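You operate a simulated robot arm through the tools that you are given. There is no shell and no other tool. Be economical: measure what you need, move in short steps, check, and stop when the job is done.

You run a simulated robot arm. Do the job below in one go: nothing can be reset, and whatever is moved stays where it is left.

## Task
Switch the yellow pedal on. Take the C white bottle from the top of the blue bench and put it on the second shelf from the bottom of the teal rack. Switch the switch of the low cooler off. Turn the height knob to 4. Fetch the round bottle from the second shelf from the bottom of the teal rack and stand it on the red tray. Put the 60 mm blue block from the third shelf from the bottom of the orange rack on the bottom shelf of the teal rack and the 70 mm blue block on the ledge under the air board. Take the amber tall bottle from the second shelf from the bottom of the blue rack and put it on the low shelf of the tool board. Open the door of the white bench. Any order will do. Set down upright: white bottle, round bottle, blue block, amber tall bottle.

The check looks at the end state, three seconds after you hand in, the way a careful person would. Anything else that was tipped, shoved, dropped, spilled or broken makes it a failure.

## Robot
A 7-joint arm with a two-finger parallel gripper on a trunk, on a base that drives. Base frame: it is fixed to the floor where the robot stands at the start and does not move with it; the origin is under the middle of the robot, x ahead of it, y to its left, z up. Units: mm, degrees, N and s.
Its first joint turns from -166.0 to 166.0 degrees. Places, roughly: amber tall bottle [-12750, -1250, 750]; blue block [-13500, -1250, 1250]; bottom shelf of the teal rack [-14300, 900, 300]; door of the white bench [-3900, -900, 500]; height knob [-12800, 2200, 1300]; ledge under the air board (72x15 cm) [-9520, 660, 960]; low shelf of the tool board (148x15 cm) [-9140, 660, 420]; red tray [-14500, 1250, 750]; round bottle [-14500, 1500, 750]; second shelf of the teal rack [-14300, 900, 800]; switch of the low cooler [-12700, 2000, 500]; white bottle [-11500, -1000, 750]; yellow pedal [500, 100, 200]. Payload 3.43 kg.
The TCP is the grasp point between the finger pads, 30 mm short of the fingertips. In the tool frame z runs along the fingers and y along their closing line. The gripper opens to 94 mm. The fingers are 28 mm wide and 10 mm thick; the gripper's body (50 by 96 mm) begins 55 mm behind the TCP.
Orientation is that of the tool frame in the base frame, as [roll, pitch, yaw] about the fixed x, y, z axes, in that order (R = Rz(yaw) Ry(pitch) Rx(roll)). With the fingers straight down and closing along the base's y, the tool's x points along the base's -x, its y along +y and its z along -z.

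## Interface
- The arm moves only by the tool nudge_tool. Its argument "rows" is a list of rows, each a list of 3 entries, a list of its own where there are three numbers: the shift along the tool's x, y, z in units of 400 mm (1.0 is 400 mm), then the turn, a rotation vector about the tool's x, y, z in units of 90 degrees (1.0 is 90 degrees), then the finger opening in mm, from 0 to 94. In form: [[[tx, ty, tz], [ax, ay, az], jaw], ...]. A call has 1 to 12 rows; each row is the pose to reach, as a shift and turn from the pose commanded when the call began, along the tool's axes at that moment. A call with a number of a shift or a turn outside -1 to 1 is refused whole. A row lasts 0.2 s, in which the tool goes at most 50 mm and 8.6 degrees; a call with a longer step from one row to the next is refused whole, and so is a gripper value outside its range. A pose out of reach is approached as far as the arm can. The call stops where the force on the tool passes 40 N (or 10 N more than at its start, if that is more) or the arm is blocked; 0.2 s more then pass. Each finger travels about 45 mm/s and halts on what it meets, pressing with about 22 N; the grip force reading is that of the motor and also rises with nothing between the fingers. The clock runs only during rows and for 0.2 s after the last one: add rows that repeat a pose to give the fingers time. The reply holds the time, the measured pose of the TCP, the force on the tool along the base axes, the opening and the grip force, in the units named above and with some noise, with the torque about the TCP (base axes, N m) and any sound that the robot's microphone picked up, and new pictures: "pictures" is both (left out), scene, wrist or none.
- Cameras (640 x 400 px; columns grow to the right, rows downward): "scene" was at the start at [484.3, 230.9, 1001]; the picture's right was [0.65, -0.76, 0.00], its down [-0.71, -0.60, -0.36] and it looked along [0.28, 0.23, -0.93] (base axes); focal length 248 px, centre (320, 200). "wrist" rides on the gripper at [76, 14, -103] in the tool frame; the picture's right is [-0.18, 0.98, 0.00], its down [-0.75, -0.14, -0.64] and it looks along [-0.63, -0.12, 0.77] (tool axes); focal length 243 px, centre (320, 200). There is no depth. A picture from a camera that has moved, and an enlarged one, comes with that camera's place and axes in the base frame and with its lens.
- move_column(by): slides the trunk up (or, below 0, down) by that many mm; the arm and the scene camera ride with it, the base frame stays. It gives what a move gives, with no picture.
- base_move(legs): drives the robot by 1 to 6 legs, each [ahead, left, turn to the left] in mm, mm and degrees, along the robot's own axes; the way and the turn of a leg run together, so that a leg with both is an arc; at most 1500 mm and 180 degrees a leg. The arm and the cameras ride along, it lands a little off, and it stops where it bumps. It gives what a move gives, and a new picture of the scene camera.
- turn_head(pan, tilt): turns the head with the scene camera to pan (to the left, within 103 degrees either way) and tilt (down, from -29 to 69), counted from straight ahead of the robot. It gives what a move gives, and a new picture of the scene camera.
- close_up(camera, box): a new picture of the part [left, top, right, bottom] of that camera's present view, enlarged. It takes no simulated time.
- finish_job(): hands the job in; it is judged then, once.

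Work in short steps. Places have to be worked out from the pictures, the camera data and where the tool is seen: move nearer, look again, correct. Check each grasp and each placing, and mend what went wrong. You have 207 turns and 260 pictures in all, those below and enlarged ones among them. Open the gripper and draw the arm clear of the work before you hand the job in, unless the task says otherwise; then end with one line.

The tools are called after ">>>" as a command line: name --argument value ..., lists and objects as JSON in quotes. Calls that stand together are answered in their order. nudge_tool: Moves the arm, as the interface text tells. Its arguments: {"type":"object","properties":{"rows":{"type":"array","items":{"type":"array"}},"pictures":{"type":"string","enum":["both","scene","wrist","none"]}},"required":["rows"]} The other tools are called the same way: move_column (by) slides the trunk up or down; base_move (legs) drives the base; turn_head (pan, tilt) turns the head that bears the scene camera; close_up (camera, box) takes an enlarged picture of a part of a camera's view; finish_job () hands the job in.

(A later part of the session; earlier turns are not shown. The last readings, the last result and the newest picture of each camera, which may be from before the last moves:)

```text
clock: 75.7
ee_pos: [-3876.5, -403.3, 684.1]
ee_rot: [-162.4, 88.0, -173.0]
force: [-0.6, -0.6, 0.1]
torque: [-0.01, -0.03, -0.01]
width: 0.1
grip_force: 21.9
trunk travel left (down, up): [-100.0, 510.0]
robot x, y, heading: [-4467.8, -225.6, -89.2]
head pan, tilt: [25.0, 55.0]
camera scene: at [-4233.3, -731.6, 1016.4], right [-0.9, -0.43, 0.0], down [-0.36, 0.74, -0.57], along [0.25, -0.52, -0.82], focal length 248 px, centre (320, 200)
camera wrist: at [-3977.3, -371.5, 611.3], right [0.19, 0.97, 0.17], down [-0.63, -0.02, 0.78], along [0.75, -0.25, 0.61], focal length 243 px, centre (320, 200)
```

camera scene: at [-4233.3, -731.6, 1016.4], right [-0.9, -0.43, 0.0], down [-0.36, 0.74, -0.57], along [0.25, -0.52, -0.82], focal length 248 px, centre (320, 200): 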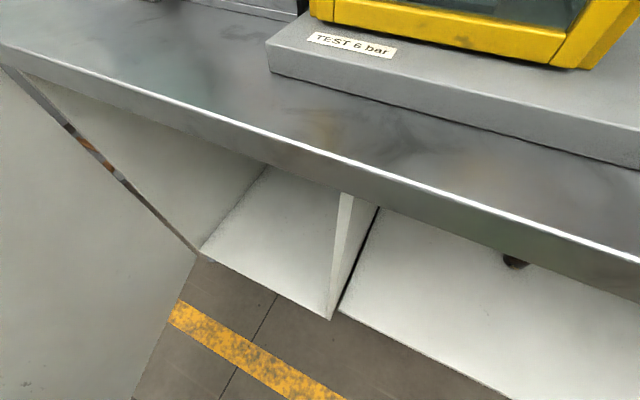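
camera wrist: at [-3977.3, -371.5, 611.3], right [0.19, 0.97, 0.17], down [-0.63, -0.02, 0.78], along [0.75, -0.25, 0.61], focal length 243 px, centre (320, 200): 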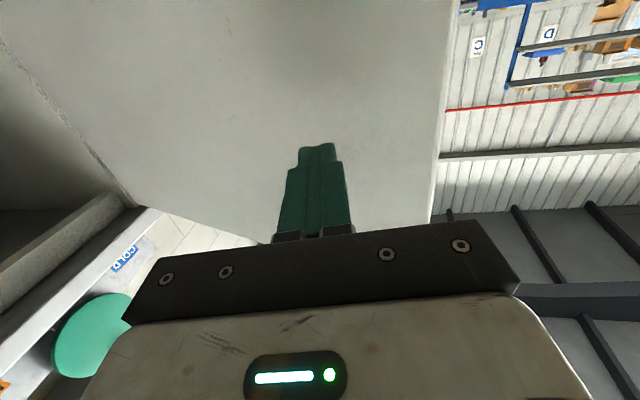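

The face push works. I'll continue to nearly 90°.

>>> nudge_tool --rows '[[[0, 0.063, 0.1], [0, 0, 0], 0], [[0, 0.117, 0.2], [0, 0, 0], 0], [[0, 0.153, 0.3], [0, 0, 0], 0], [[0, 0.171, 0.374], [0, 0, 0], 0]]' --pictures "wrist"

>>> turn_head --pan 60 --tilt 35

```text
clock: 76.7
ee_pos: [-3714.6, -363.0, 677.8]
ee_rot: [-162.4, 87.9, -173.0]
force: [0.4, 0.1, -0.2]
torque: [-0.03, 0.01, 0.01]
width: 0.1
grip_force: 22.1
trunk travel left (down, up): [-100.0, 510.0]
robot x, y, heading: [-4465.5, -226.6, -89.3]
head pan, tilt: [25.0, 55.0]
camera wrist: at [-3815.9, -331.1, 604.9], right [0.19, 0.97, 0.17], down [-0.63, -0.02, 0.78], along [0.75, -0.25, 0.61], focal length 243 px, centre (320, 200)
```

wrist: 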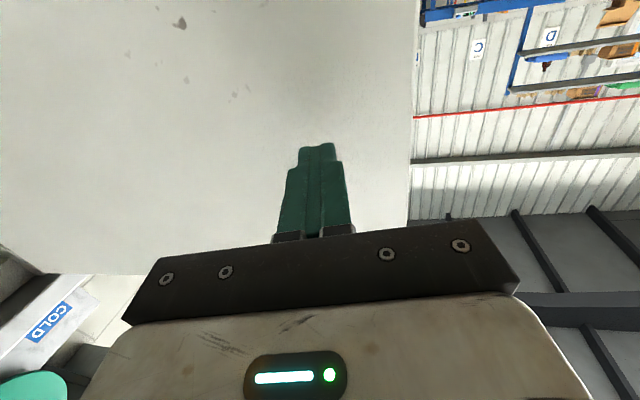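

```text
clock: 77.7
ee_pos: [-3715.9, -362.4, 678.3]
ee_rot: [-161.0, 87.9, -171.7]
force: [0.2, 0.1, 0.9]
torque: [0.01, -0.01, -0.01]
width: 0.1
grip_force: 21.9
trunk travel left (down, up): [-100.0, 510.0]
robot x, y, heading: [-4466.1, -224.3, -89.4]
head pan, tilt: [60.0, 35.0]
camera scene: at [-4187.5, -709.7, 1044.6], right [-0.49, -0.87, 0.0], down [-0.5, 0.28, -0.82], along [0.71, -0.4, -0.57], focal length 248 px, centre (320, 200)
```

scene: 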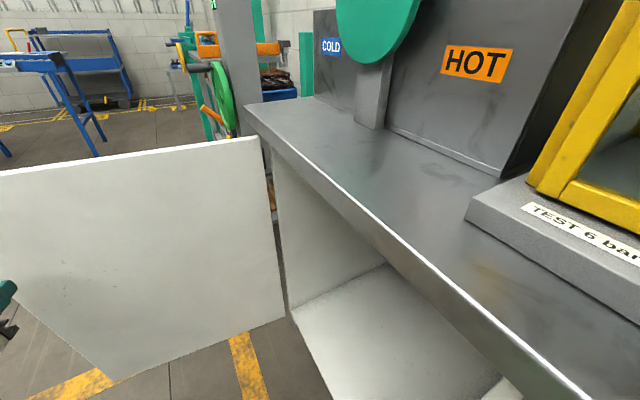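

The door stands ~90° open. I'll retract the arm toward the robot while turning the tool to point straight ahead.

>>> nudge_tool --rows '[[[0, -0.05, -0.075], [0, 0, 0], 0], [[0, -0.1, -0.15], [0, 0, 0], 0], [[0, -0.16, -0.225], [0.08, 0, 0], 0], [[0, -0.21, -0.3], [0.17, 0, 0], 0], [[0, -0.26, -0.375], [0.26, 0, 0], 0], [[0, -0.32, -0.45], [0.35, 0, 0], 0], [[0, -0.37, -0.525], [0.44, 0, 0], 0], [[0, -0.42, -0.6], [0.53, 0, 0], 0], [[0, -0.48, -0.675], [0.62, 0, 0], 0], [[0, -0.53, -0.75], [0.71, 0, 0], 0], [[0, -0.58, -0.825], [0.8, 0, 0], 0], [[0, -0.635, -0.9], [0.88, 0, 0], 0]]' --pictures "wrist"

```text
clock: 80.3
ee_pos: [-4114.5, -549.9, 693.1]
ee_rot: [-80.2, 87.9, -170.0]
force: [-0.3, -0.3, 0.8]
torque: [0.0, 0.02, 0.0]
width: 0.0
grip_force: 22.5
trunk travel left (down, up): [-100.0, 510.0]
robot x, y, heading: [-4462.3, -224.1, -89.3]
head pan, tilt: [60.0, 35.0]
camera wrist: at [-4103.6, -448.4, 615.5], right [0.99, 0.01, 0.15], down [-0.12, 0.65, 0.75], along [-0.09, -0.76, 0.64], focal length 243 px, centre (320, 200)
```

wrist: 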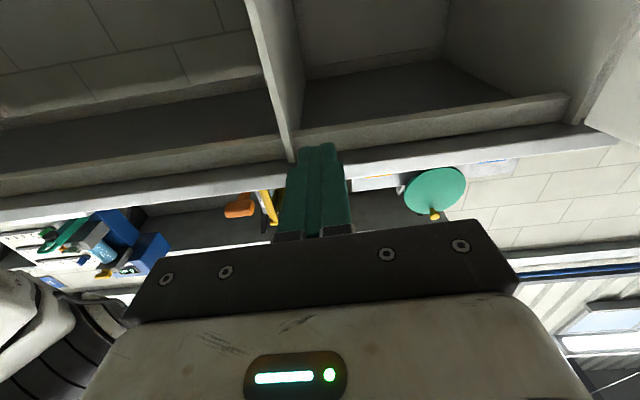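

Tool points straight ahead. I'll try rolling it about its own axis so the wrist camera sits above the gripper, which suits shelf work.

>>> nudge_tool --rows '[[[0, -0.02, 0], [0, 0, 0.09], 0], [[0, -0.04, 0], [0, 0, 0.18], 0], [[0, -0.06, 0], [0, 0, 0.27], 0], [[0, -0.08, 0], [0, 0, 0.36], 0], [[0, -0.1, 0], [0, 0, 0.45], 0], [[0, -0.12, 0], [0, 0, 0.54], 0], [[0, -0.14, 0], [0, 0, 0.63], 0], [[0, -0.16, 0], [0, 0, 0.72], 0], [[0, -0.18, 0], [0, 0, 0.81], 0], [[0, -0.2, 0], [0, 0, 0.9], 0]]' --pictures "none"

>>> nudge_tool --rows '[[[0, 0, 0], [0, 0, 0.09], 0], [[0, 0, 0], [0, 0, 0.18], 0], [[0, 0, 0], [0, 0, 0.27], 0], [[0, 0, 0], [0, 0, 0.36], 0], [[0, 0, 0], [0, 0, 0.45], 0], [[0, 0, 0], [0, 0, 0.54], 0], [[0, 0, 0], [0, 0, 0.63], 0], [[0, 0, 0], [0, 0, 0.72], 0], [[0, 0, 0], [0, 0, 0.81], 0], [[0, 0, 0], [0, 0, 0.9], 0], [[0, 0, 0], [0, 0, 0.99], 0], [[0, 0, 0], [0, 0, 1.0], 0]]' --pictures "wrist"

```text
clock: 82.5
ee_pos: [-4177.2, -554.3, 707.7]
ee_rot: [89.7, 10.9, 0.2]
force: [0.3, 0.7, 0.7]
torque: [0.01, 0.01, 0.02]
width: 0.0
grip_force: 21.6
out of reach, approached as far as the arm can: row 7, 8, 9, 10
trunk travel left (down, up): [-100.0, 510.0]
robot x, y, heading: [-4464.6, -228.6, -89.4]
head pan, tilt: [60.0, 35.0]
```

```text
clock: 85.1
ee_pos: [-4266.8, -574.4, 887.8]
ee_rot: [88.4, -79.0, 1.8]
force: [0.1, 0.2, -0.4]
torque: [-0.03, -0.01, -0.03]
width: 0.2
grip_force: 21.8
out of reach, approached as far as the arm can: row 5, 6, 7, 8, 9, 10, 11, 12
trunk travel left (down, up): [-100.0, 510.0]
robot x, y, heading: [-4467.9, -222.1, -89.2]
head pan, tilt: [60.0, 35.0]
camera wrist: at [-4267.0, -472.0, 964.5], right [-1.0, 0.0, 0.01], down [-0.01, 0.64, -0.77], along [0.0, -0.77, -0.64], focal length 243 px, centre (320, 200)
```

wrist: 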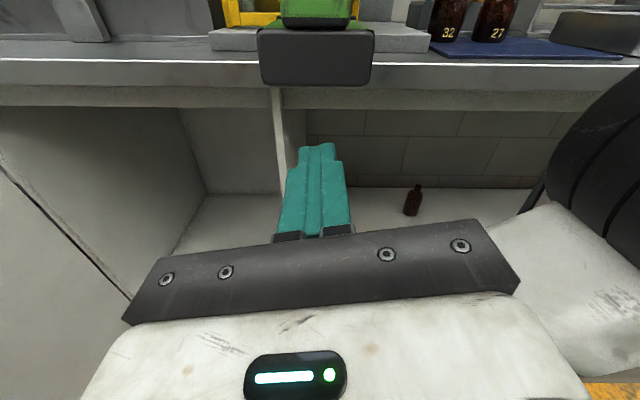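

The roll worked (tool ended higher at z≈888, x-axis up). Now I'll turn to face −x, and look down the aisle.

>>> base_move --legs '[[0, 0, -90]]'

>>> turn_head --pan 0 --tilt 15

```text
clock: 89.3
ee_pos: [-4815.1, -417.1, 887.6]
ee_rot: [88.5, -78.9, -89.3]
force: [-0.2, -0.2, 0.0]
torque: [0.01, -0.03, 0.03]
width: 0.1
grip_force: 22.2
trunk travel left (down, up): [-100.0, 510.0]
robot x, y, heading: [-4463.1, -228.0, 179.6]
head pan, tilt: [60.0, 35.0]
camera scene: at [-4952.7, -495.6, 1044.7], right [-0.86, 0.5, 0.0], down [0.29, 0.5, -0.82], along [-0.41, -0.71, -0.57], focal length 248 px, centre (320, 200)
```

scene: 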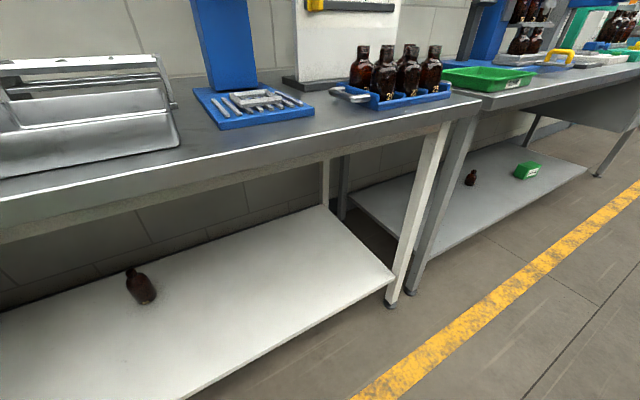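

```text
clock: 90.6
ee_pos: [-4815.2, -418.5, 887.2]
ee_rot: [88.4, -78.8, -89.2]
force: [-0.1, 0.8, -0.6]
torque: [0.04, -0.03, 0.02]
width: 0.1
grip_force: 22.5
trunk travel left (down, up): [-100.0, 510.0]
robot x, y, heading: [-4464.2, -223.6, 179.9]
head pan, tilt: [0.0, 15.0]
camera scene: at [-5001.6, -419.1, 1076.7], right [0.0, 1.0, 0.0], down [0.26, 0.0, -0.97], along [-0.97, 0.0, -0.26], focal length 248 px, centre (320, 200)
```

scene: 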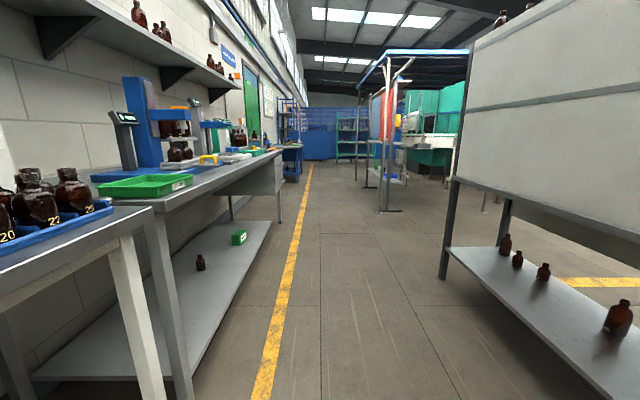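

The aisle is clear at y≈−220. I'll drive ~5 m ahead and look at the arch with the boards.

>>> base_move --legs '[[1400, 0, 0], [1400, 0, 0], [1200, 0, 0]]'

>>> turn_head --pan -25 --tilt 15

```text
clock: 109.9
ee_pos: [-8811.2, -392.0, 887.8]
ee_rot: [88.6, -78.8, -88.7]
force: [-0.6, -0.2, 0.1]
torque: [-0.01, 0.0, 0.01]
width: 0.0
grip_force: 22.8
trunk travel left (down, up): [-100.0, 510.0]
robot x, y, heading: [-8462.7, -199.4, -179.6]
head pan, tilt: [0.0, 15.0]
camera scene: at [-8997.9, -395.1, 1076.7], right [-0.01, 1.0, 0.0], down [0.26, 0.0, -0.97], along [-0.97, -0.01, -0.26], focal length 248 px, centre (320, 200)
```

scene: 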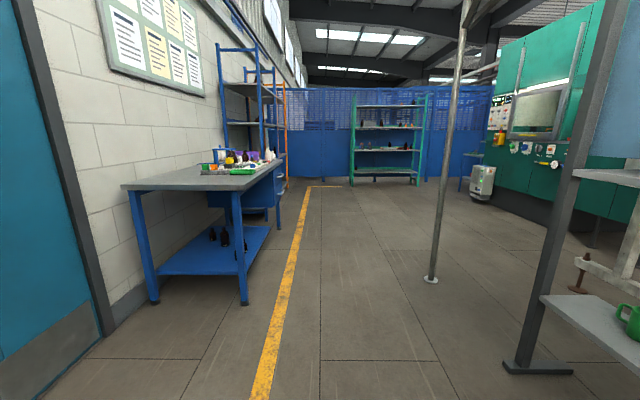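

```text
clock: 110.8
ee_pos: [-8813.1, -392.1, 886.8]
ee_rot: [88.4, -78.8, -88.6]
force: [-0.6, -0.1, -0.4]
torque: [0.0, 0.03, -0.02]
width: 0.0
grip_force: 21.9
trunk travel left (down, up): [-100.0, 510.0]
robot x, y, heading: [-8463.6, -197.2, -179.8]
head pan, tilt: [-25.0, 15.0]
camera scene: at [-8989.4, -355.7, 1076.7], right [0.42, 0.91, 0.0], down [0.24, -0.11, -0.97], along [-0.88, 0.4, -0.26], focal length 248 px, centre (320, 200)
```

scene: 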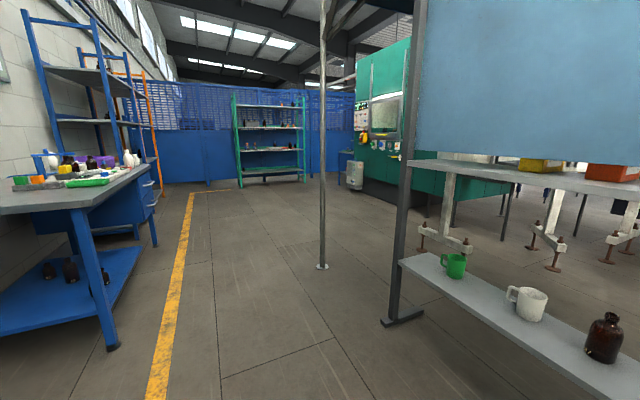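

I can see the blue bench with bottles on the left, the teal rack at the far end and the green cabinet on the right. Drive to about x=−11350 and face the blue bench.

>>> base_move --legs '[[1450, 0, 0], [1400, 0, 0], [0, 0, 90]]'

>>> turn_head --pan 0 --tilt 35

```text
clock: 128.3
ee_pos: [-11112.3, -550.8, 886.4]
ee_rot: [88.5, -78.8, 0.6]
force: [0.2, 0.4, 0.1]
torque: [-0.03, 0.02, 0.02]
width: 0.0
grip_force: 21.6
trunk travel left (down, up): [-100.0, 510.0]
robot x, y, heading: [-11305.6, -200.6, -90.7]
head pan, tilt: [-25.0, 15.0]
camera scene: at [-11151.5, -728.0, 1076.7], right [-0.9, 0.43, 0.0], down [0.11, 0.23, -0.97], along [-0.41, -0.87, -0.26], focal length 248 px, centre (320, 200)
```

scene: 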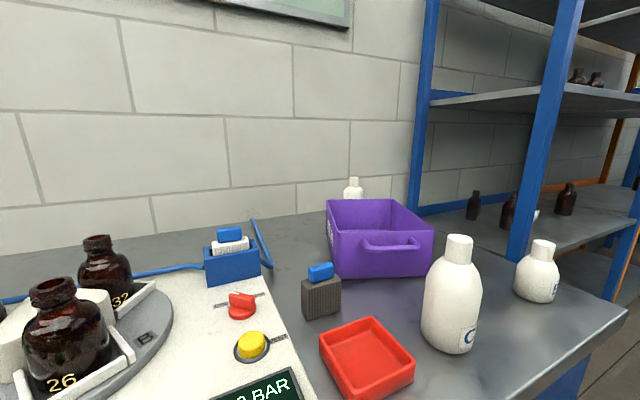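

```text
clock: 129.2
ee_pos: [-11112.9, -551.7, 886.5]
ee_rot: [88.5, -78.9, 0.6]
force: [0.9, 0.3, 1.6]
torque: [0.01, 0.02, 0.0]
width: 0.0
grip_force: 22.9
trunk travel left (down, up): [-100.0, 510.0]
robot x, y, heading: [-11304.4, -200.3, -90.7]
head pan, tilt: [0.0, 35.0]
camera scene: at [-11112.1, -731.7, 1044.7], right [-1.0, 0.01, 0.0], down [0.0, 0.57, -0.82], along [-0.01, -0.82, -0.57], focal length 248 px, centre (320, 200)
```

scene: 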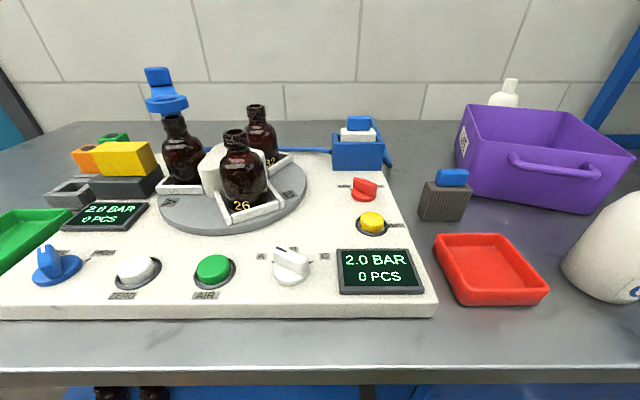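

A white bottle with a letter "C" stands right of the red dish; a second round white bottle is beyond. Let me look closer to verify labels.

>>> turn_head --pan -40 --tilt 35

>>> close_up --camera "scene" --box '[200, 60, 440, 210]'

```text
clock: 130.3
ee_pos: [-11112.1, -551.7, 886.6]
ee_rot: [88.5, -78.7, 0.6]
force: [-0.2, 0.3, 0.1]
torque: [-0.01, 0.0, -0.01]
width: 0.2
grip_force: 21.8
trunk travel left (down, up): [-100.0, 510.0]
robot x, y, heading: [-11300.4, -200.3, -90.3]
head pan, tilt: [-40.0, 35.0]
camera scene: at [-11168.4, -710.7, 1044.7], right [-0.76, 0.65, 0.0], down [0.37, 0.44, -0.82], along [-0.53, -0.62, -0.57], focal length 248 px, centre (320, 200)
```

scene: 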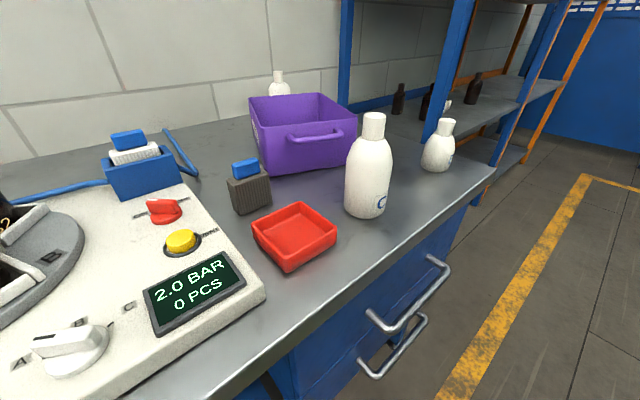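

```text
2.67 times, centred on (320, 135) of scene
camera zoom: at [-11168.4, -710.7, 1044.7], right [-0.76, 0.65, 0.0], down [0.37, 0.44, -0.82], along [-0.53, -0.62, -0.57], focal length 662 px, centre (320, 373)
```

zoom: 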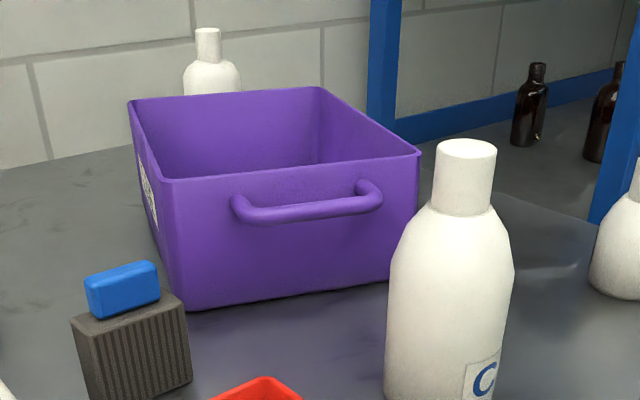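

>>> close_up --camera "scene" --box '[340, 110, 500, 220]'

```text
3.64 times, centred on (420, 165) of scene
camera zoom: at [-11168.4, -710.7, 1044.7], right [-0.76, 0.65, 0.0], down [0.37, 0.44, -0.82], along [-0.53, -0.62, -0.57], focal length 903 px, centre (-44, 327)
```

zoom: 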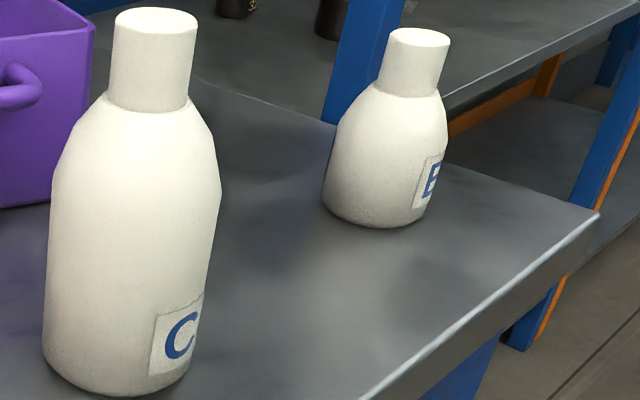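

The nearer one is C. I'll shift the base ~320 mm to the right (−x) so the bottle lies ahead-left, then look with both cameras.

>>> base_move --legs '[[0, -320, 0]]'

>>> turn_head --pan 0 --tilt 45

>>> nudge_tool --rows '[[[0, 0, 0], [0, 0, 0], 40], [[0, 0, 0], [0, 0, 0], 94], [[0, 0, 0], [0, 0, 0], 94]]' --pictures "wrist"

```text
clock: 132.4
ee_pos: [-11434.2, -549.1, 887.5]
ee_rot: [88.5, -78.8, 0.7]
force: [-0.2, 0.0, -0.4]
torque: [-0.04, 0.0, -0.01]
width: 0.0
grip_force: 22.5
trunk travel left (down, up): [-100.0, 510.0]
robot x, y, heading: [-11623.9, -199.4, -90.5]
head pan, tilt: [-40.0, 35.0]
camera scene: at [-11491.2, -708.4, 1044.7], right [-0.76, 0.65, 0.0], down [0.37, 0.44, -0.82], along [-0.53, -0.62, -0.57], focal length 248 px, centre (320, 200)
```

scene: 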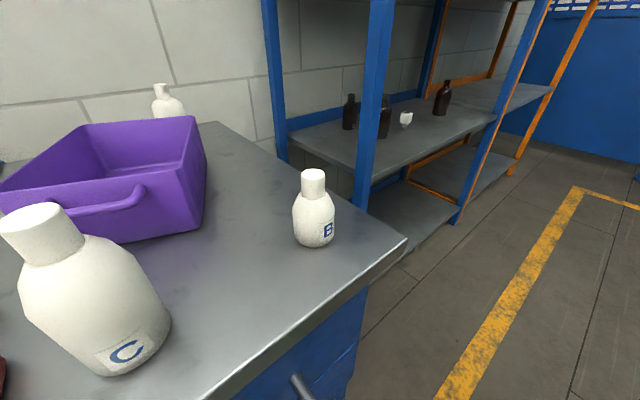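

```text
clock: 133.5
ee_pos: [-11433.9, -548.9, 887.7]
ee_rot: [88.6, -78.7, 0.7]
force: [-0.2, 0.2, -0.2]
torque: [0.0, 0.02, -0.01]
width: 0.0
grip_force: 22.1
trunk travel left (down, up): [-100.0, 510.0]
robot x, y, heading: [-11628.5, -195.4, -90.3]
head pan, tilt: [0.0, 45.0]
camera scene: at [-11434.7, -722.6, 1029.9], right [-1.0, 0.01, 0.0], down [0.0, 0.71, -0.71], along [-0.01, -0.71, -0.71], focal length 248 px, centre (320, 200)
```

scene: 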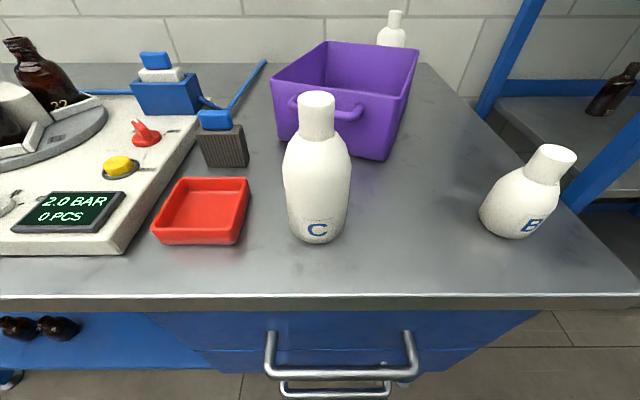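

```text
clock: 134.3
ee_pos: [-11435.2, -549.2, 888.1]
ee_rot: [88.6, -78.8, 0.7]
force: [0.5, 0.4, 0.8]
torque: [0.01, 0.03, 0.01]
width: 67.4
grip_force: 0.0
trunk travel left (down, up): [-100.0, 510.0]
robot x, y, heading: [-11625.1, -198.1, -90.3]
head pan, tilt: [0.0, 45.0]
camera wrist: at [-11432.7, -446.7, 964.5], right [-1.0, 0.01, 0.01], down [0.0, 0.64, -0.77], along [-0.02, -0.77, -0.64], focal length 243 px, centre (320, 200)
```

wrist: 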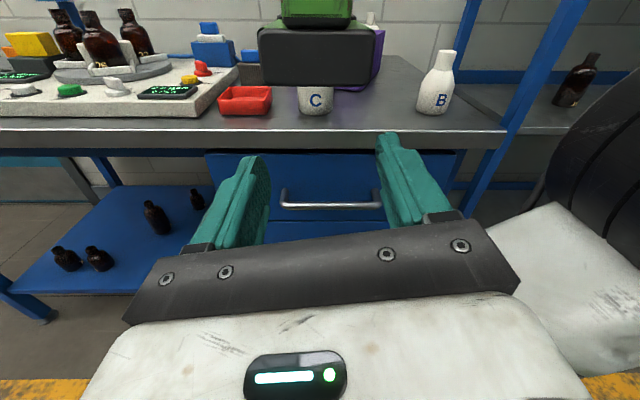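

Triangulating: table top z≈803, C bottle centre ≈[−11433,−916], Ø≈67 mm, ~150 tall. The tool is rolled 11° short; I'll try to finish the roll while moving the arm 150 mm to the right, away from under the head camera.

>>> nudge_tool --rows '[[[0, 0.08, 0.05], [0, 0, 0.03], 94], [[0, 0.16, 0.1], [0, 0, 0.06], 94], [[0, 0.24, 0.15], [0, 0, 0.09], 94], [[0, 0.32, 0.2], [0, 0, 0.124], 94], [[0, 0.375, 0.25], [0, 0, 0.124], 94], [[0, 0.375, 0.25], [0, 0, 0.124], 94]]' --pictures "none"

```text
clock: 135.3
ee_pos: [-11471.9, -570.7, 919.0]
ee_rot: [137.1, -88.4, -47.9]
force: [1.3, 1.4, -9.3]
torque: [-0.11, 0.47, 0.08]
width: 93.9
grip_force: 0.1
out of reach, approached as far as the arm can: row 2, 3, 4, 5
trunk travel left (down, up): [-100.0, 510.0]
robot x, y, heading: [-11625.3, -197.8, -90.5]
head pan, tilt: [0.0, 45.0]
stopped in row 5: the force on the tool passed its limit at 87 N (the readings are from after the stop); the commanded pose is now the measured one
```

Something was touched (likely my own head mast) as the arm rose. Let me view before moving.

>>> close_up --camera "wrist" --box '[0, 0, 640, 400]'

>>> turn_head --pan -60 --tilt 30

```text
1.00 times, centred on (320, 200) of wrist (not enlarged: the box is as wide or as high as the picture)
camera zoom: at [-11484.1, -470.8, 997.3], right [-0.99, 0.02, -0.17], down [0.14, 0.65, -0.74], along [0.1, -0.76, -0.65], focal length 243 px, centre (320, 200)
```

zoom: 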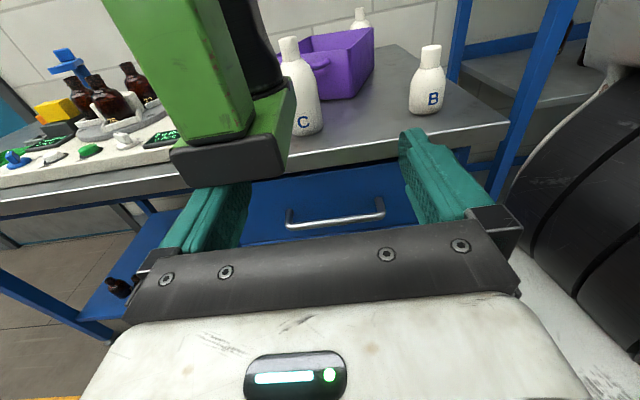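

```text
clock: 136.7
ee_pos: [-11472.9, -570.1, 917.9]
ee_rot: [138.4, -88.6, -49.1]
force: [0.0, 0.2, -23.1]
torque: [-0.16, 1.18, -0.02]
width: 93.8
grip_force: 0.0
trunk travel left (down, up): [-100.0, 510.0]
robot x, y, heading: [-11624.4, -199.4, -90.5]
head pan, tilt: [-60.0, 30.0]
camera scene: at [-11512.6, -686.1, 1052.5], right [-0.5, 0.87, 0.0], down [0.43, 0.25, -0.87], along [-0.75, -0.43, -0.5], focal length 248 px, centre (320, 200)
```

scene: 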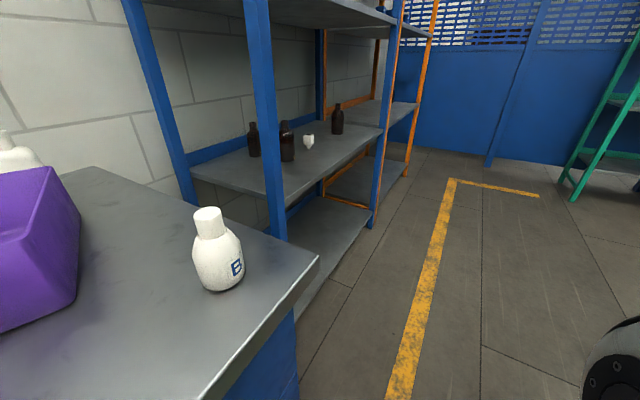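

The hand touched my own head mast, which hangs low on the left. I'll move away to the right and roll back −180° to the camera-below pose, which the arm reaches more naturally, and use a down-tilted approach instead.

>>> nudge_tool --rows '[[[-0.03, 0.06, 0], [0, 0, -0.05], 94], [[-0.06, 0.15, 0], [0, 0, -0.14], 94], [[-0.09, 0.24, 0], [0, 0, -0.23], 94], [[-0.12, 0.3, 0], [0, 0, -0.32], 90], [[-0.18, 0.3, 0], [0, 0, -0.41], 90], [[-0.24, 0.3, 0], [0, 0, -0.5], 90], [[-0.3, 0.3, 0], [0, 0, -0.59], 90], [[-0.36, 0.3, 0], [0, 0, -0.68], 90], [[-0.42, 0.3, 0], [0, 0, -0.77], 90], [[-0.46, 0.3, 0], [0, 0, -0.86], 90], [[-0.46, 0.3, 0], [0, 0, -0.95], 90]]' --pictures "none"

```text
clock: 137.3
ee_pos: [-11498.6, -539.8, 888.0]
ee_rot: [91.2, -74.6, -4.4]
force: [26.6, -11.3, -14.7]
torque: [0.06, -0.73, 0.59]
width: 77.1
grip_force: 0.2
out of reach, approached as far as the arm can: row 1, 2, 3
trunk travel left (down, up): [-100.0, 510.0]
robot x, y, heading: [-11626.8, -198.0, -90.2]
head pan, tilt: [-60.0, 30.0]
stopped in row 3: the force on the tool passed its limit at 55 N (the readings are from after the stop); the commanded pose is now the measured one
```

The head was panned toward the hand. I'll pan it away to the left, and then move the hand right/back.

>>> turn_head --pan 80 --tilt 20

>>> nudge_tool --rows '[[[0, 0, -0.05], [0, 0, 0], 60], [[0, 0.03, -0.1], [0, 0, -0.02], 40], [[-0.02, 0.1, -0.12], [0, 0, -0.05], 20], [[-0.05, 0.2, -0.12], [0, 0, -0.1], 0], [[-0.1, 0.3, -0.12], [0, 0, -0.18], 0]]' --pictures "wrist"

```text
clock: 139.6
ee_pos: [-11499.5, -539.9, 890.4]
ee_rot: [90.5, -74.6, -3.7]
force: [32.1, 4.7, -5.0]
torque: [0.02, -0.19, -0.15]
width: 75.4
grip_force: 0.1
trunk travel left (down, up): [-100.0, 510.0]
robot x, y, heading: [-11626.5, -197.8, -90.3]
head pan, tilt: [80.0, 20.0]
camera scene: at [-11342.6, -658.0, 1068.5], right [-0.18, -0.98, 0.0], down [-0.34, 0.06, -0.94], along [0.92, -0.17, -0.34], focal length 248 px, centre (320, 200)
```

scene: 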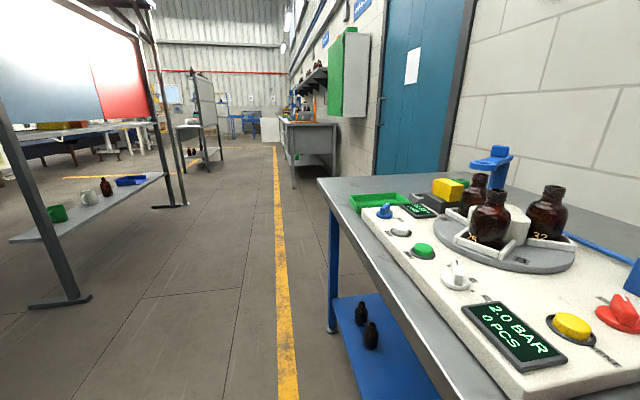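

```text
clock: 140.5
ee_pos: [-11546.1, -490.0, 896.5]
ee_rot: [87.0, -68.1, 0.3]
force: [3.4, -2.0, 9.6]
torque: [-0.25, 0.1, 0.11]
width: 0.0
grip_force: 0.1
out of reach, approached as far as the arm can: row 4
trunk travel left (down, up): [-100.0, 510.0]
robot x, y, heading: [-11623.2, -194.1, -90.5]
head pan, tilt: [80.0, 20.0]
stopped in row 4: the force on the tool passed its limit at 77 N (the readings are from after the stop); the commanded pose is now the measured one
camera wrist: at [-11526.6, -387.5, 970.4], right [-0.98, 0.05, 0.19], down [-0.12, 0.63, -0.76], along [-0.16, -0.77, -0.61], focal length 243 px, centre (320, 200)
```

wrist: 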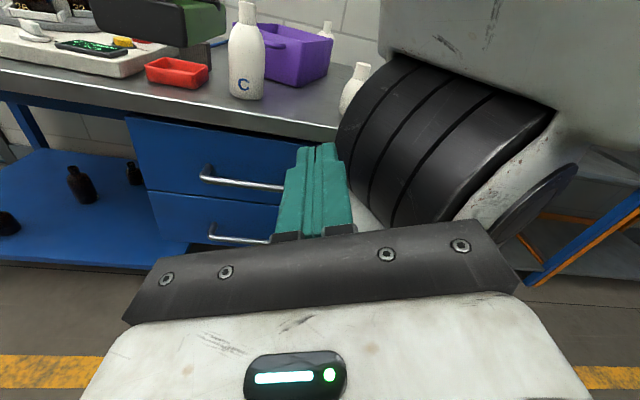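

Now the elbow cover is on the right. I'll retrace: move left a bit, down, while rolling back step by step.

>>> nudge_tool --rows '[[[0, -0.07, -0.02], [0, 0, -0.05], 0], [[-0.02, -0.14, -0.02], [0, 0, -0.12], 0], [[-0.06, -0.2, -0.02], [0, 0, -0.2], 0], [[-0.1, -0.24, -0.02], [0, 0, -0.28], 0], [[-0.15, -0.26, -0.02], [0, 0, -0.36], 0], [[-0.2, -0.28, -0.02], [0, 0, -0.44], 0], [[-0.25, -0.28, -0.02], [0, 0, -0.52], 0], [[-0.3, -0.28, -0.02], [0, 0, -0.6], 0], [[-0.35, -0.28, -0.02], [0, 0, -0.68], 0], [[-0.4, -0.28, -0.02], [0, 0, -0.76], 0], [[-0.43, -0.28, -0.02], [0, 0, -0.84], 0]]' --pictures "wrist"

```text
clock: 142.9
ee_pos: [-11467.3, -512.2, 801.3]
ee_rot: [89.1, 7.5, -2.5]
force: [0.3, 0.0, -0.3]
torque: [0.0, 0.0, 0.04]
width: 0.2
grip_force: 22.0
out of reach, approached as far as the arm can: row 5, 6, 7, 8, 9, 10, 11
trunk travel left (down, up): [-100.0, 510.0]
robot x, y, heading: [-11624.0, -196.3, -90.2]
head pan, tilt: [80.0, 20.0]
camera wrist: at [-11385.7, -413.6, 804.0], right [-0.05, 0.02, 1.0], down [-0.74, 0.67, -0.05], along [-0.67, -0.74, -0.02], focal length 243 px, centre (320, 200)
```

wrist: 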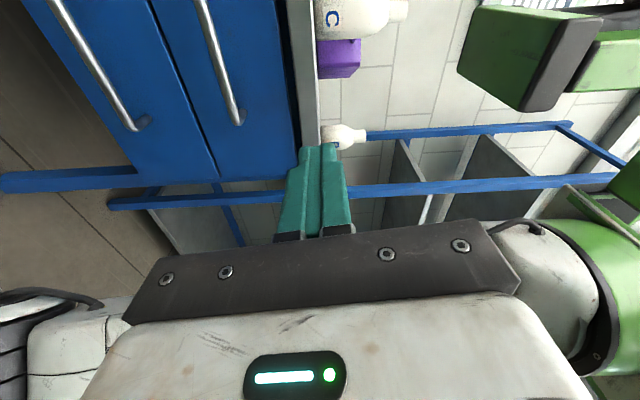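

Halfway rolled. Continue the roll another 90° while lowering to z≈700.

>>> nudge_tool --rows '[[[0, -0.03, 0], [0, 0, -0.09], 0], [[0, -0.06, 0], [0, 0, -0.18], 0], [[0, -0.09, 0], [0, 0, -0.27], 0], [[0, -0.12, 0], [0, 0, -0.36], 0], [[0, -0.15, 0], [0, 0, -0.45], 0], [[0, -0.18, 0], [0, 0, -0.54], 0], [[0, -0.21, 0], [0, 0, -0.63], 0], [[0, -0.24, 0], [0, 0, -0.72], 0], [[0, -0.24, 0], [0, 0, -0.81], 0], [[0, -0.24, 0], [0, 0, -0.91], 0]]' --pictures "none"

```text
refused: row 10 steps farther than a row can; nothing moved
```

>>> nudge_tool --rows '[[[0, -0.03, 0], [0, 0, -0.09], 0], [[0, -0.06, 0], [0, 0, -0.18], 0], [[0, -0.09, 0], [0, 0, -0.27], 0], [[0, -0.12, 0], [0, 0, -0.36], 0], [[0, -0.15, 0], [0, 0, -0.45], 0], [[0, -0.18, 0], [0, 0, -0.54], 0], [[0, -0.21, 0], [0, 0, -0.63], 0], [[0, -0.24, 0], [0, 0, -0.72], 0], [[0, -0.24, 0], [0, 0, -0.81], 0], [[0, -0.24, 0], [0, 0, -0.9], 0], [[0, -0.24, 0], [0, 0, -0.92], 0]]' --pictures "none"

```text
clock: 145.3
ee_pos: [-11431.8, -527.5, 781.2]
ee_rot: [-17.2, 89.0, -109.6]
force: [-1.4, -0.5, -0.5]
torque: [0.01, -0.01, 0.0]
width: 0.0
grip_force: 22.3
out of reach, approached as far as the arm can: row 1, 2, 3, 4, 5, 6, 7, 8, 9, 10, 11
trunk travel left (down, up): [-100.0, 510.0]
robot x, y, heading: [-11622.5, -194.2, -90.3]
head pan, tilt: [80.0, 20.0]
```

Now camera-below, horizontal, at [−11432,−527,781]. I'll swing the hand right 220 mm and forward 100 mm while pitching it 40° down.

>>> nudge_tool --rows '[[[0, -0.06, 0.06], [0, 0, 0], 0], [[0, -0.12, 0.1], [0, 0.05, 0], 0], [[0, -0.19, 0.15], [0, 0.1, 0], 0], [[0, -0.26, 0.2], [0, 0.16, 0], 0], [[-0.02, -0.33, 0.25], [0, 0.22, 0], 0], [[-0.04, -0.4, 0.25], [0, 0.28, 0], 0], [[-0.06, -0.47, 0.25], [0, 0.34, 0], 0], [[-0.08, -0.55, 0.25], [0, 0.4, 0], 0], [[-0.1, -0.55, 0.25], [0, 0.444, 0], 0]]' --pictures "wrist"

```text
clock: 147.3
ee_pos: [-11541.4, -498.9, 880.5]
ee_rot: [-177.3, 56.7, 90.1]
force: [0.2, 0.0, -0.3]
torque: [0.05, 0.02, -0.01]
width: 0.2
grip_force: 21.7
out of reach, approached as far as the arm can: row 1, 2, 3, 4, 5, 6, 7, 8, 9
trunk travel left (down, up): [-100.0, 510.0]
robot x, y, heading: [-11626.0, -197.4, -90.5]
head pan, tilt: [80.0, 20.0]
camera wrist: at [-11520.9, -372.0, 871.6], right [0.98, -0.14, 0.13], down [-0.11, 0.13, 0.99], along [-0.15, -0.98, 0.11], focal length 243 px, centre (320, 200)
```

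wrist: 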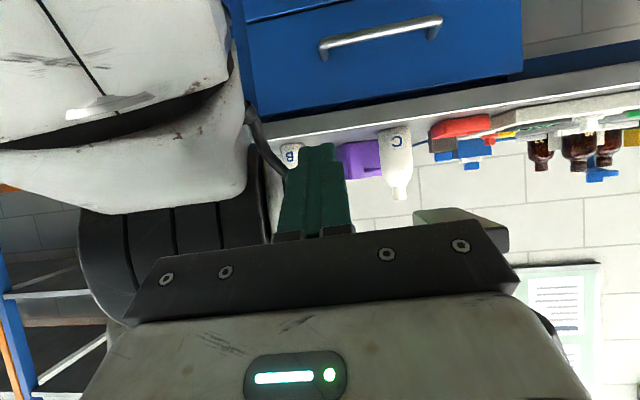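

The arm is folded awkwardly near the body. I'll extend forward along −y at this height so that the elbow unfolds.

>>> nudge_tool --rows '[[[-0.05, 0, 0.08], [0, 0, 0], 0], [[-0.1, 0, 0.16], [0, 0, 0], 0], [[-0.15, 0, 0.24], [0, 0, 0], 0], [[-0.2, 0, 0.32], [0, 0, 0], 0], [[-0.25, 0, 0.4], [0, 0, 0], 0], [[-0.3, 0, 0.47], [0, 0, 0], 0], [[-0.34, 0, 0.525], [0, 0, 0], 0]]' --pictures "wrist"

```text
clock: 147.7
ee_pos: [-11525.3, -510.2, 886.9]
ee_rot: [-175.3, 60.0, 92.5]
force: [0.3, -0.5, 0.2]
torque: [0.0, 0.0, -0.01]
width: 0.2
grip_force: 21.7
out of reach, approached as far as the arm can: row 1, 2
trunk travel left (down, up): [-100.0, 510.0]
robot x, y, heading: [-11626.1, -199.3, -90.4]
head pan, tilt: [80.0, 20.0]
stopped in row 2: the arm was blocked; the commanded pose is now the measured one
camera wrist: at [-11507.7, -383.7, 871.9], right [0.99, -0.12, 0.12], down [-0.1, 0.18, 0.98], along [-0.14, -0.98, 0.17], focal length 243 px, centre (320, 200)
```

wrist: 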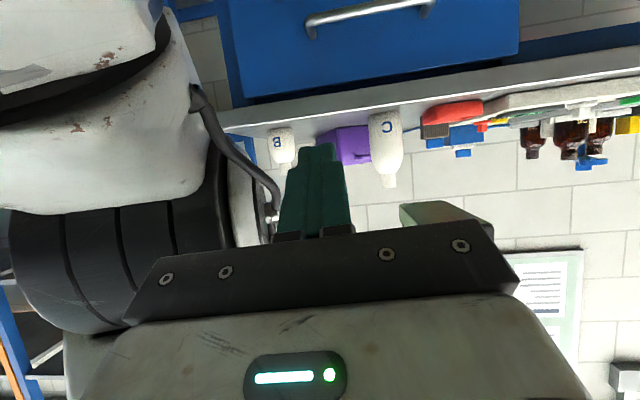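

The arm is blocked by its own fold. I'll retreat toward the earlier good pose: left, down and then forward, at z≈690.

>>> nudge_tool --rows '[[[0.055, 0.06, 0.04], [0, 0, 0], 0], [[0.11, 0.12, 0.08], [0, 0, 0], 0], [[0.165, 0.18, 0.12], [0, 0, 0], 0], [[0.22, 0.24, 0.155], [0, 0, 0], 0], [[0.24, 0.3, 0.22], [0, 0, 0], 0], [[0.25, 0.36, 0.29], [0, 0, 0], 0], [[0.26, 0.42, 0.36], [0, 0, 0], 0], [[0.28, 0.48, 0.42], [0, 0, 0], 0], [[0.29, 0.54, 0.485], [0, 0, 0], 0]]' --pictures "wrist"

```text
clock: 149.7
ee_pos: [-11322.2, -624.5, 678.6]
ee_rot: [-175.5, 59.8, 92.2]
force: [-0.2, 0.4, -0.1]
torque: [0.02, 0.0, 0.03]
width: 0.0
grip_force: 22.3
out of reach, approached as far as the arm can: row 3, 4, 5, 6
trunk travel left (down, up): [-100.0, 510.0]
robot x, y, heading: [-11624.8, -200.8, -90.4]
head pan, tilt: [80.0, 20.0]
camera wrist: at [-11303.8, -499.4, 663.7], right [0.99, -0.12, 0.12], down [-0.1, 0.18, 0.98], along [-0.14, -0.98, 0.16], focal length 243 px, centre (320, 200)
```

wrist: 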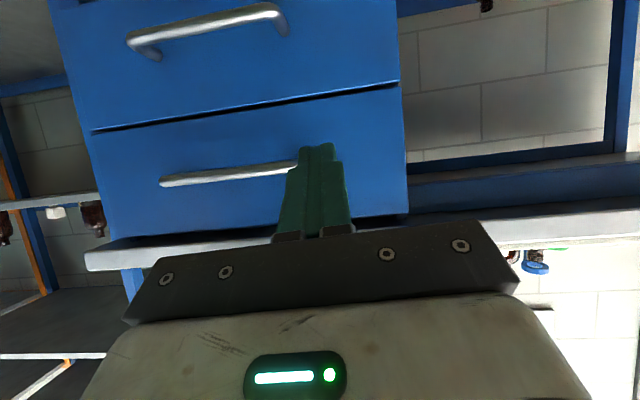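

Back in a well-reaching pose. I'll raise the trunk 200 mm so the arm works at bench height without folding and the head mast is higher too.

>>> move_column --by 200

>>> nudge_tool --rows '[[[0, -0.07, 0], [0, 0, 0], 40], [[0, -0.14, 0], [0, 0, 0], 80], [[-0.01, -0.21, 0.06], [0, 0, 0], 94], [[-0.02, -0.28, 0.12], [0, 0, 0], 94], [[-0.03, -0.28, 0.18], [0, 0, 0], 94]]' --pictures "wrist"

>>> turn_head --pan 0 --tilt 60

```text
clock: 151.9
ee_pos: [-11322.8, -624.5, 877.8]
ee_rot: [-175.5, 59.8, 92.3]
force: [0.4, -0.6, 0.2]
torque: [0.01, 0.01, 0.03]
width: 0.2
grip_force: 22.1
trunk travel left (down, up): [-300.0, 310.0]
robot x, y, heading: [-11627.3, -199.5, -90.2]
head pan, tilt: [80.0, 20.0]
```

```text
clock: 153.1
ee_pos: [-11401.2, -702.1, 903.9]
ee_rot: [-178.7, 62.0, 89.3]
force: [0.2, -0.2, 0.2]
torque: [-0.03, 0.0, -0.03]
width: 93.9
grip_force: 0.0
out of reach, approached as far as the arm can: row 2, 3, 4, 5
trunk travel left (down, up): [-300.0, 310.0]
robot x, y, heading: [-11629.5, -198.2, -90.4]
head pan, tilt: [80.0, 20.0]
camera wrist: at [-11382.8, -578.5, 884.9], right [0.98, -0.12, 0.15], down [-0.12, 0.22, 0.97], along [-0.15, -0.97, 0.2], focal length 243 px, centre (320, 200)
```

wrist: 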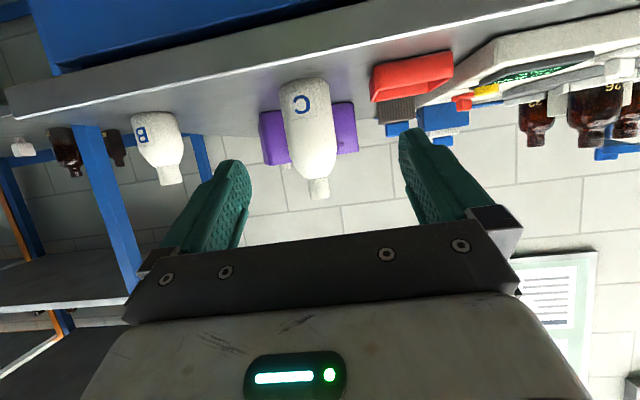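

```text
clock: 154.6
ee_pos: [-11401.6, -702.3, 904.0]
ee_rot: [-178.8, 62.0, 89.4]
force: [0.5, -0.1, -0.1]
torque: [0.0, 0.04, -0.02]
width: 94.0
grip_force: 0.1
trunk travel left (down, up): [-300.0, 310.0]
robot x, y, heading: [-11625.1, -201.1, -90.6]
head pan, tilt: [0.0, 60.0]
camera scene: at [-11434.6, -708.0, 1210.4], right [-1.0, 0.01, 0.0], down [0.0, 0.87, -0.5], along [0.0, -0.5, -0.87], focal length 248 px, centre (320, 200)
```

scene: 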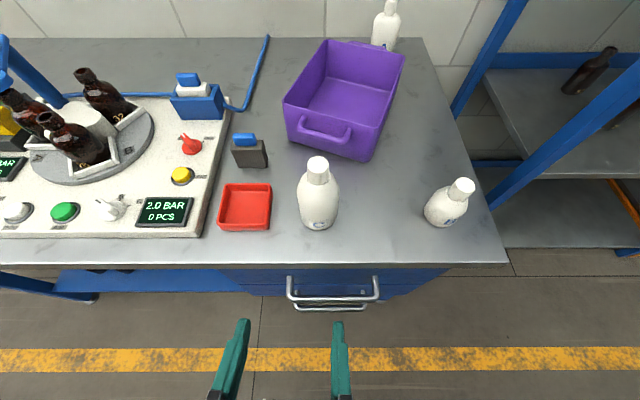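

C bottle confirmed at ≈[−11431,−917], base z 803, top 948. I'll extend forward toward it to see whether reach improves as the arm stretches.

>>> nudge_tool --rows '[[[-0.01, 0, 0.07], [0, 0, 0], 94], [[-0.02, 0, 0.14], [0, 0, 0], 94], [[-0.035, -0.03, 0.2], [0, 0, 0], 94], [[-0.05, -0.075, 0.25], [0, 0, 0], 94]]' --pictures "wrist"

```text
clock: 155.6
ee_pos: [-11469.3, -785.0, 824.8]
ee_rot: [-175.5, 59.6, 92.2]
force: [0.1, 0.1, 0.2]
torque: [0.01, 0.0, 0.0]
width: 94.0
grip_force: 0.0
out of reach, approached as far as the arm can: row 1
trunk travel left (down, up): [-300.0, 310.0]
robot x, y, heading: [-11627.2, -201.7, -90.3]
head pan, tilt: [0.0, 60.0]
camera wrist: at [-11451.4, -659.4, 809.8], right [0.99, -0.12, 0.12], down [-0.1, 0.18, 0.98], along [-0.14, -0.98, 0.16], focal length 243 px, centre (320, 200)
```

wrist: 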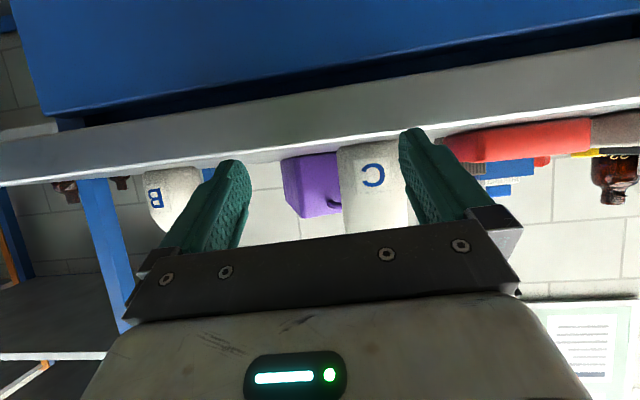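

In reach now, but the commanded pose matters: I'm at [−11469,−785,825]. I'll rise and align to x=−11431, then go forward over the bottle's body.

>>> nudge_tool --rows '[[[-0.06, 0.05, -0.02], [0, 0, 0], 94], [[-0.116, 0.095, -0.024], [0, 0, 0], 94], [[-0.15, 0.095, 0.04], [0, 0, 0], 94], [[-0.18, 0.095, 0.1], [0, 0, 0], 94], [[-0.21, 0.095, 0.17], [0, 0, 0], 94], [[-0.243, 0.095, 0.236], [0, 0, 0], 94]]'

```text
clock: 157.0
ee_pos: [-11436.8, -916.7, 861.8]
ee_rot: [-175.4, 59.7, 92.1]
force: [0.8, 0.8, 0.0]
torque: [0.0, -0.01, -0.01]
width: 94.1
grip_force: 0.2
trunk travel left (down, up): [-300.0, 310.0]
robot x, y, heading: [-11625.8, -196.7, -90.5]
head pan, tilt: [0.0, 60.0]
camera scene: at [-11434.7, -707.9, 1210.4], right [-1.0, 0.01, 0.0], down [0.01, 0.87, -0.5], along [0.0, -0.5, -0.87], focal length 248 px, centre (320, 200)
camera wrist: at [-11418.3, -791.0, 846.5], right [0.99, -0.12, 0.12], down [-0.1, 0.18, 0.98], along [-0.14, -0.98, 0.17], focal length 243 px, centre (320, 200)
```

scene: 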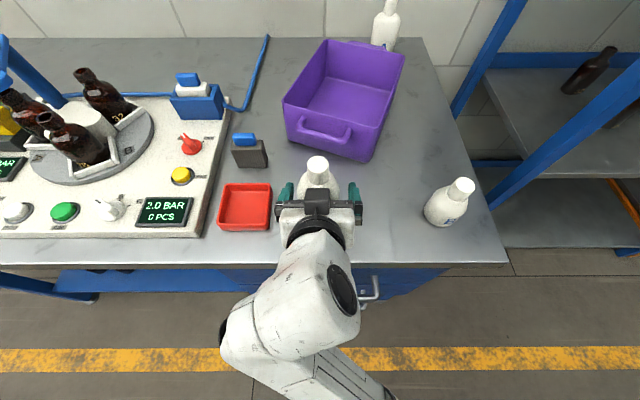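
wrist: 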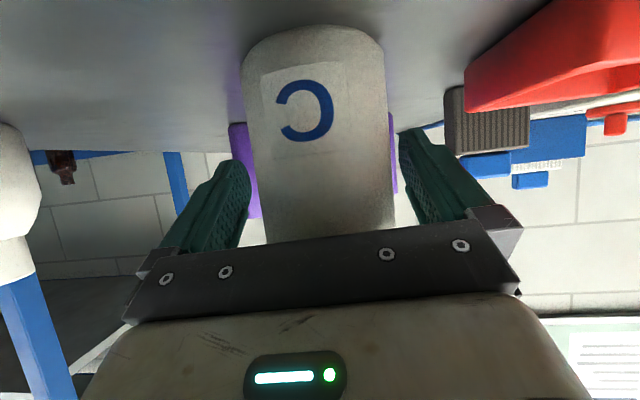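

The bottle is centred between the fingers. Close.

>>> nudge_tool --rows '[[[0, 0, 0], [0, 0, 0], 75], [[0, 0, 0], [0, 0, 0], 50], [[0, 0, 0], [0, 0, 0], 30], [[0, 0, 0], [0, 0, 0], 30]]' --pictures "none"

```text
clock: 158.0
ee_pos: [-11436.5, -916.7, 861.6]
ee_rot: [-175.3, 59.8, 92.1]
force: [0.8, -1.6, 0.2]
torque: [-0.03, -0.12, 0.0]
width: 70.6
grip_force: 22.4
trunk travel left (down, up): [-300.0, 310.0]
robot x, y, heading: [-11628.0, -195.5, -90.4]
head pan, tilt: [0.0, 60.0]
```

Gripped at 70.6 mm. Lift 80 mm, then draw back from the bench.

>>> nudge_tool --rows '[[[-0.06, 0, -0.033], [0, 0, 0], 30], [[-0.12, 0, -0.067], [0, 0, 0], 30], [[-0.172, 0, -0.1], [0, 0, 0], 30], [[-0.12, 0, -0.19], [0, 0, 0], 30], [[-0.07, 0, -0.28], [0, 0, 0], 30], [[-0.03, 0, -0.35], [0, 0, 0], 30]]'

```text
clock: 159.4
ee_pos: [-11427.9, -800.3, 938.1]
ee_rot: [-175.6, 59.7, 92.1]
force: [0.3, 0.0, -3.8]
torque: [-0.06, -0.01, 0.02]
width: 70.1
grip_force: 22.0
trunk travel left (down, up): [-300.0, 310.0]
robot x, y, heading: [-11624.5, -197.6, -90.5]
head pan, tilt: [0.0, 60.0]
camera scene: at [-11434.7, -708.2, 1210.3], right [-1.0, 0.01, 0.0], down [0.01, 0.87, -0.5], along [0.0, -0.5, -0.87], focal length 248 px, centre (320, 200)
camera wrist: at [-11410.6, -674.6, 924.0], right [0.99, -0.12, 0.12], down [-0.1, 0.18, 0.98], along [-0.14, -0.98, 0.16], focal length 243 px, centre (320, 200)
```

scene: 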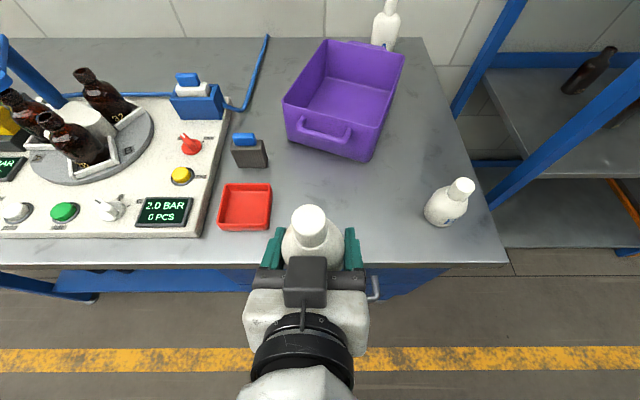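
wrist: 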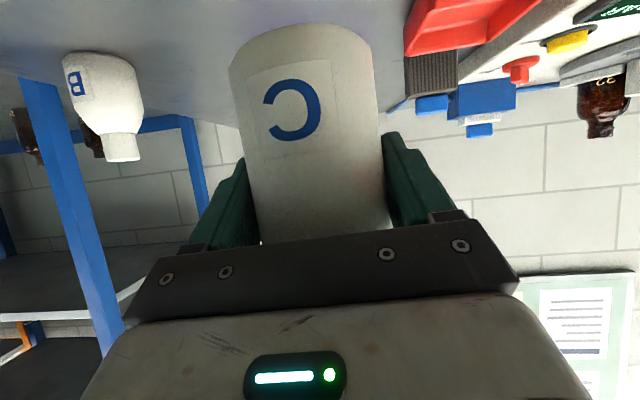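

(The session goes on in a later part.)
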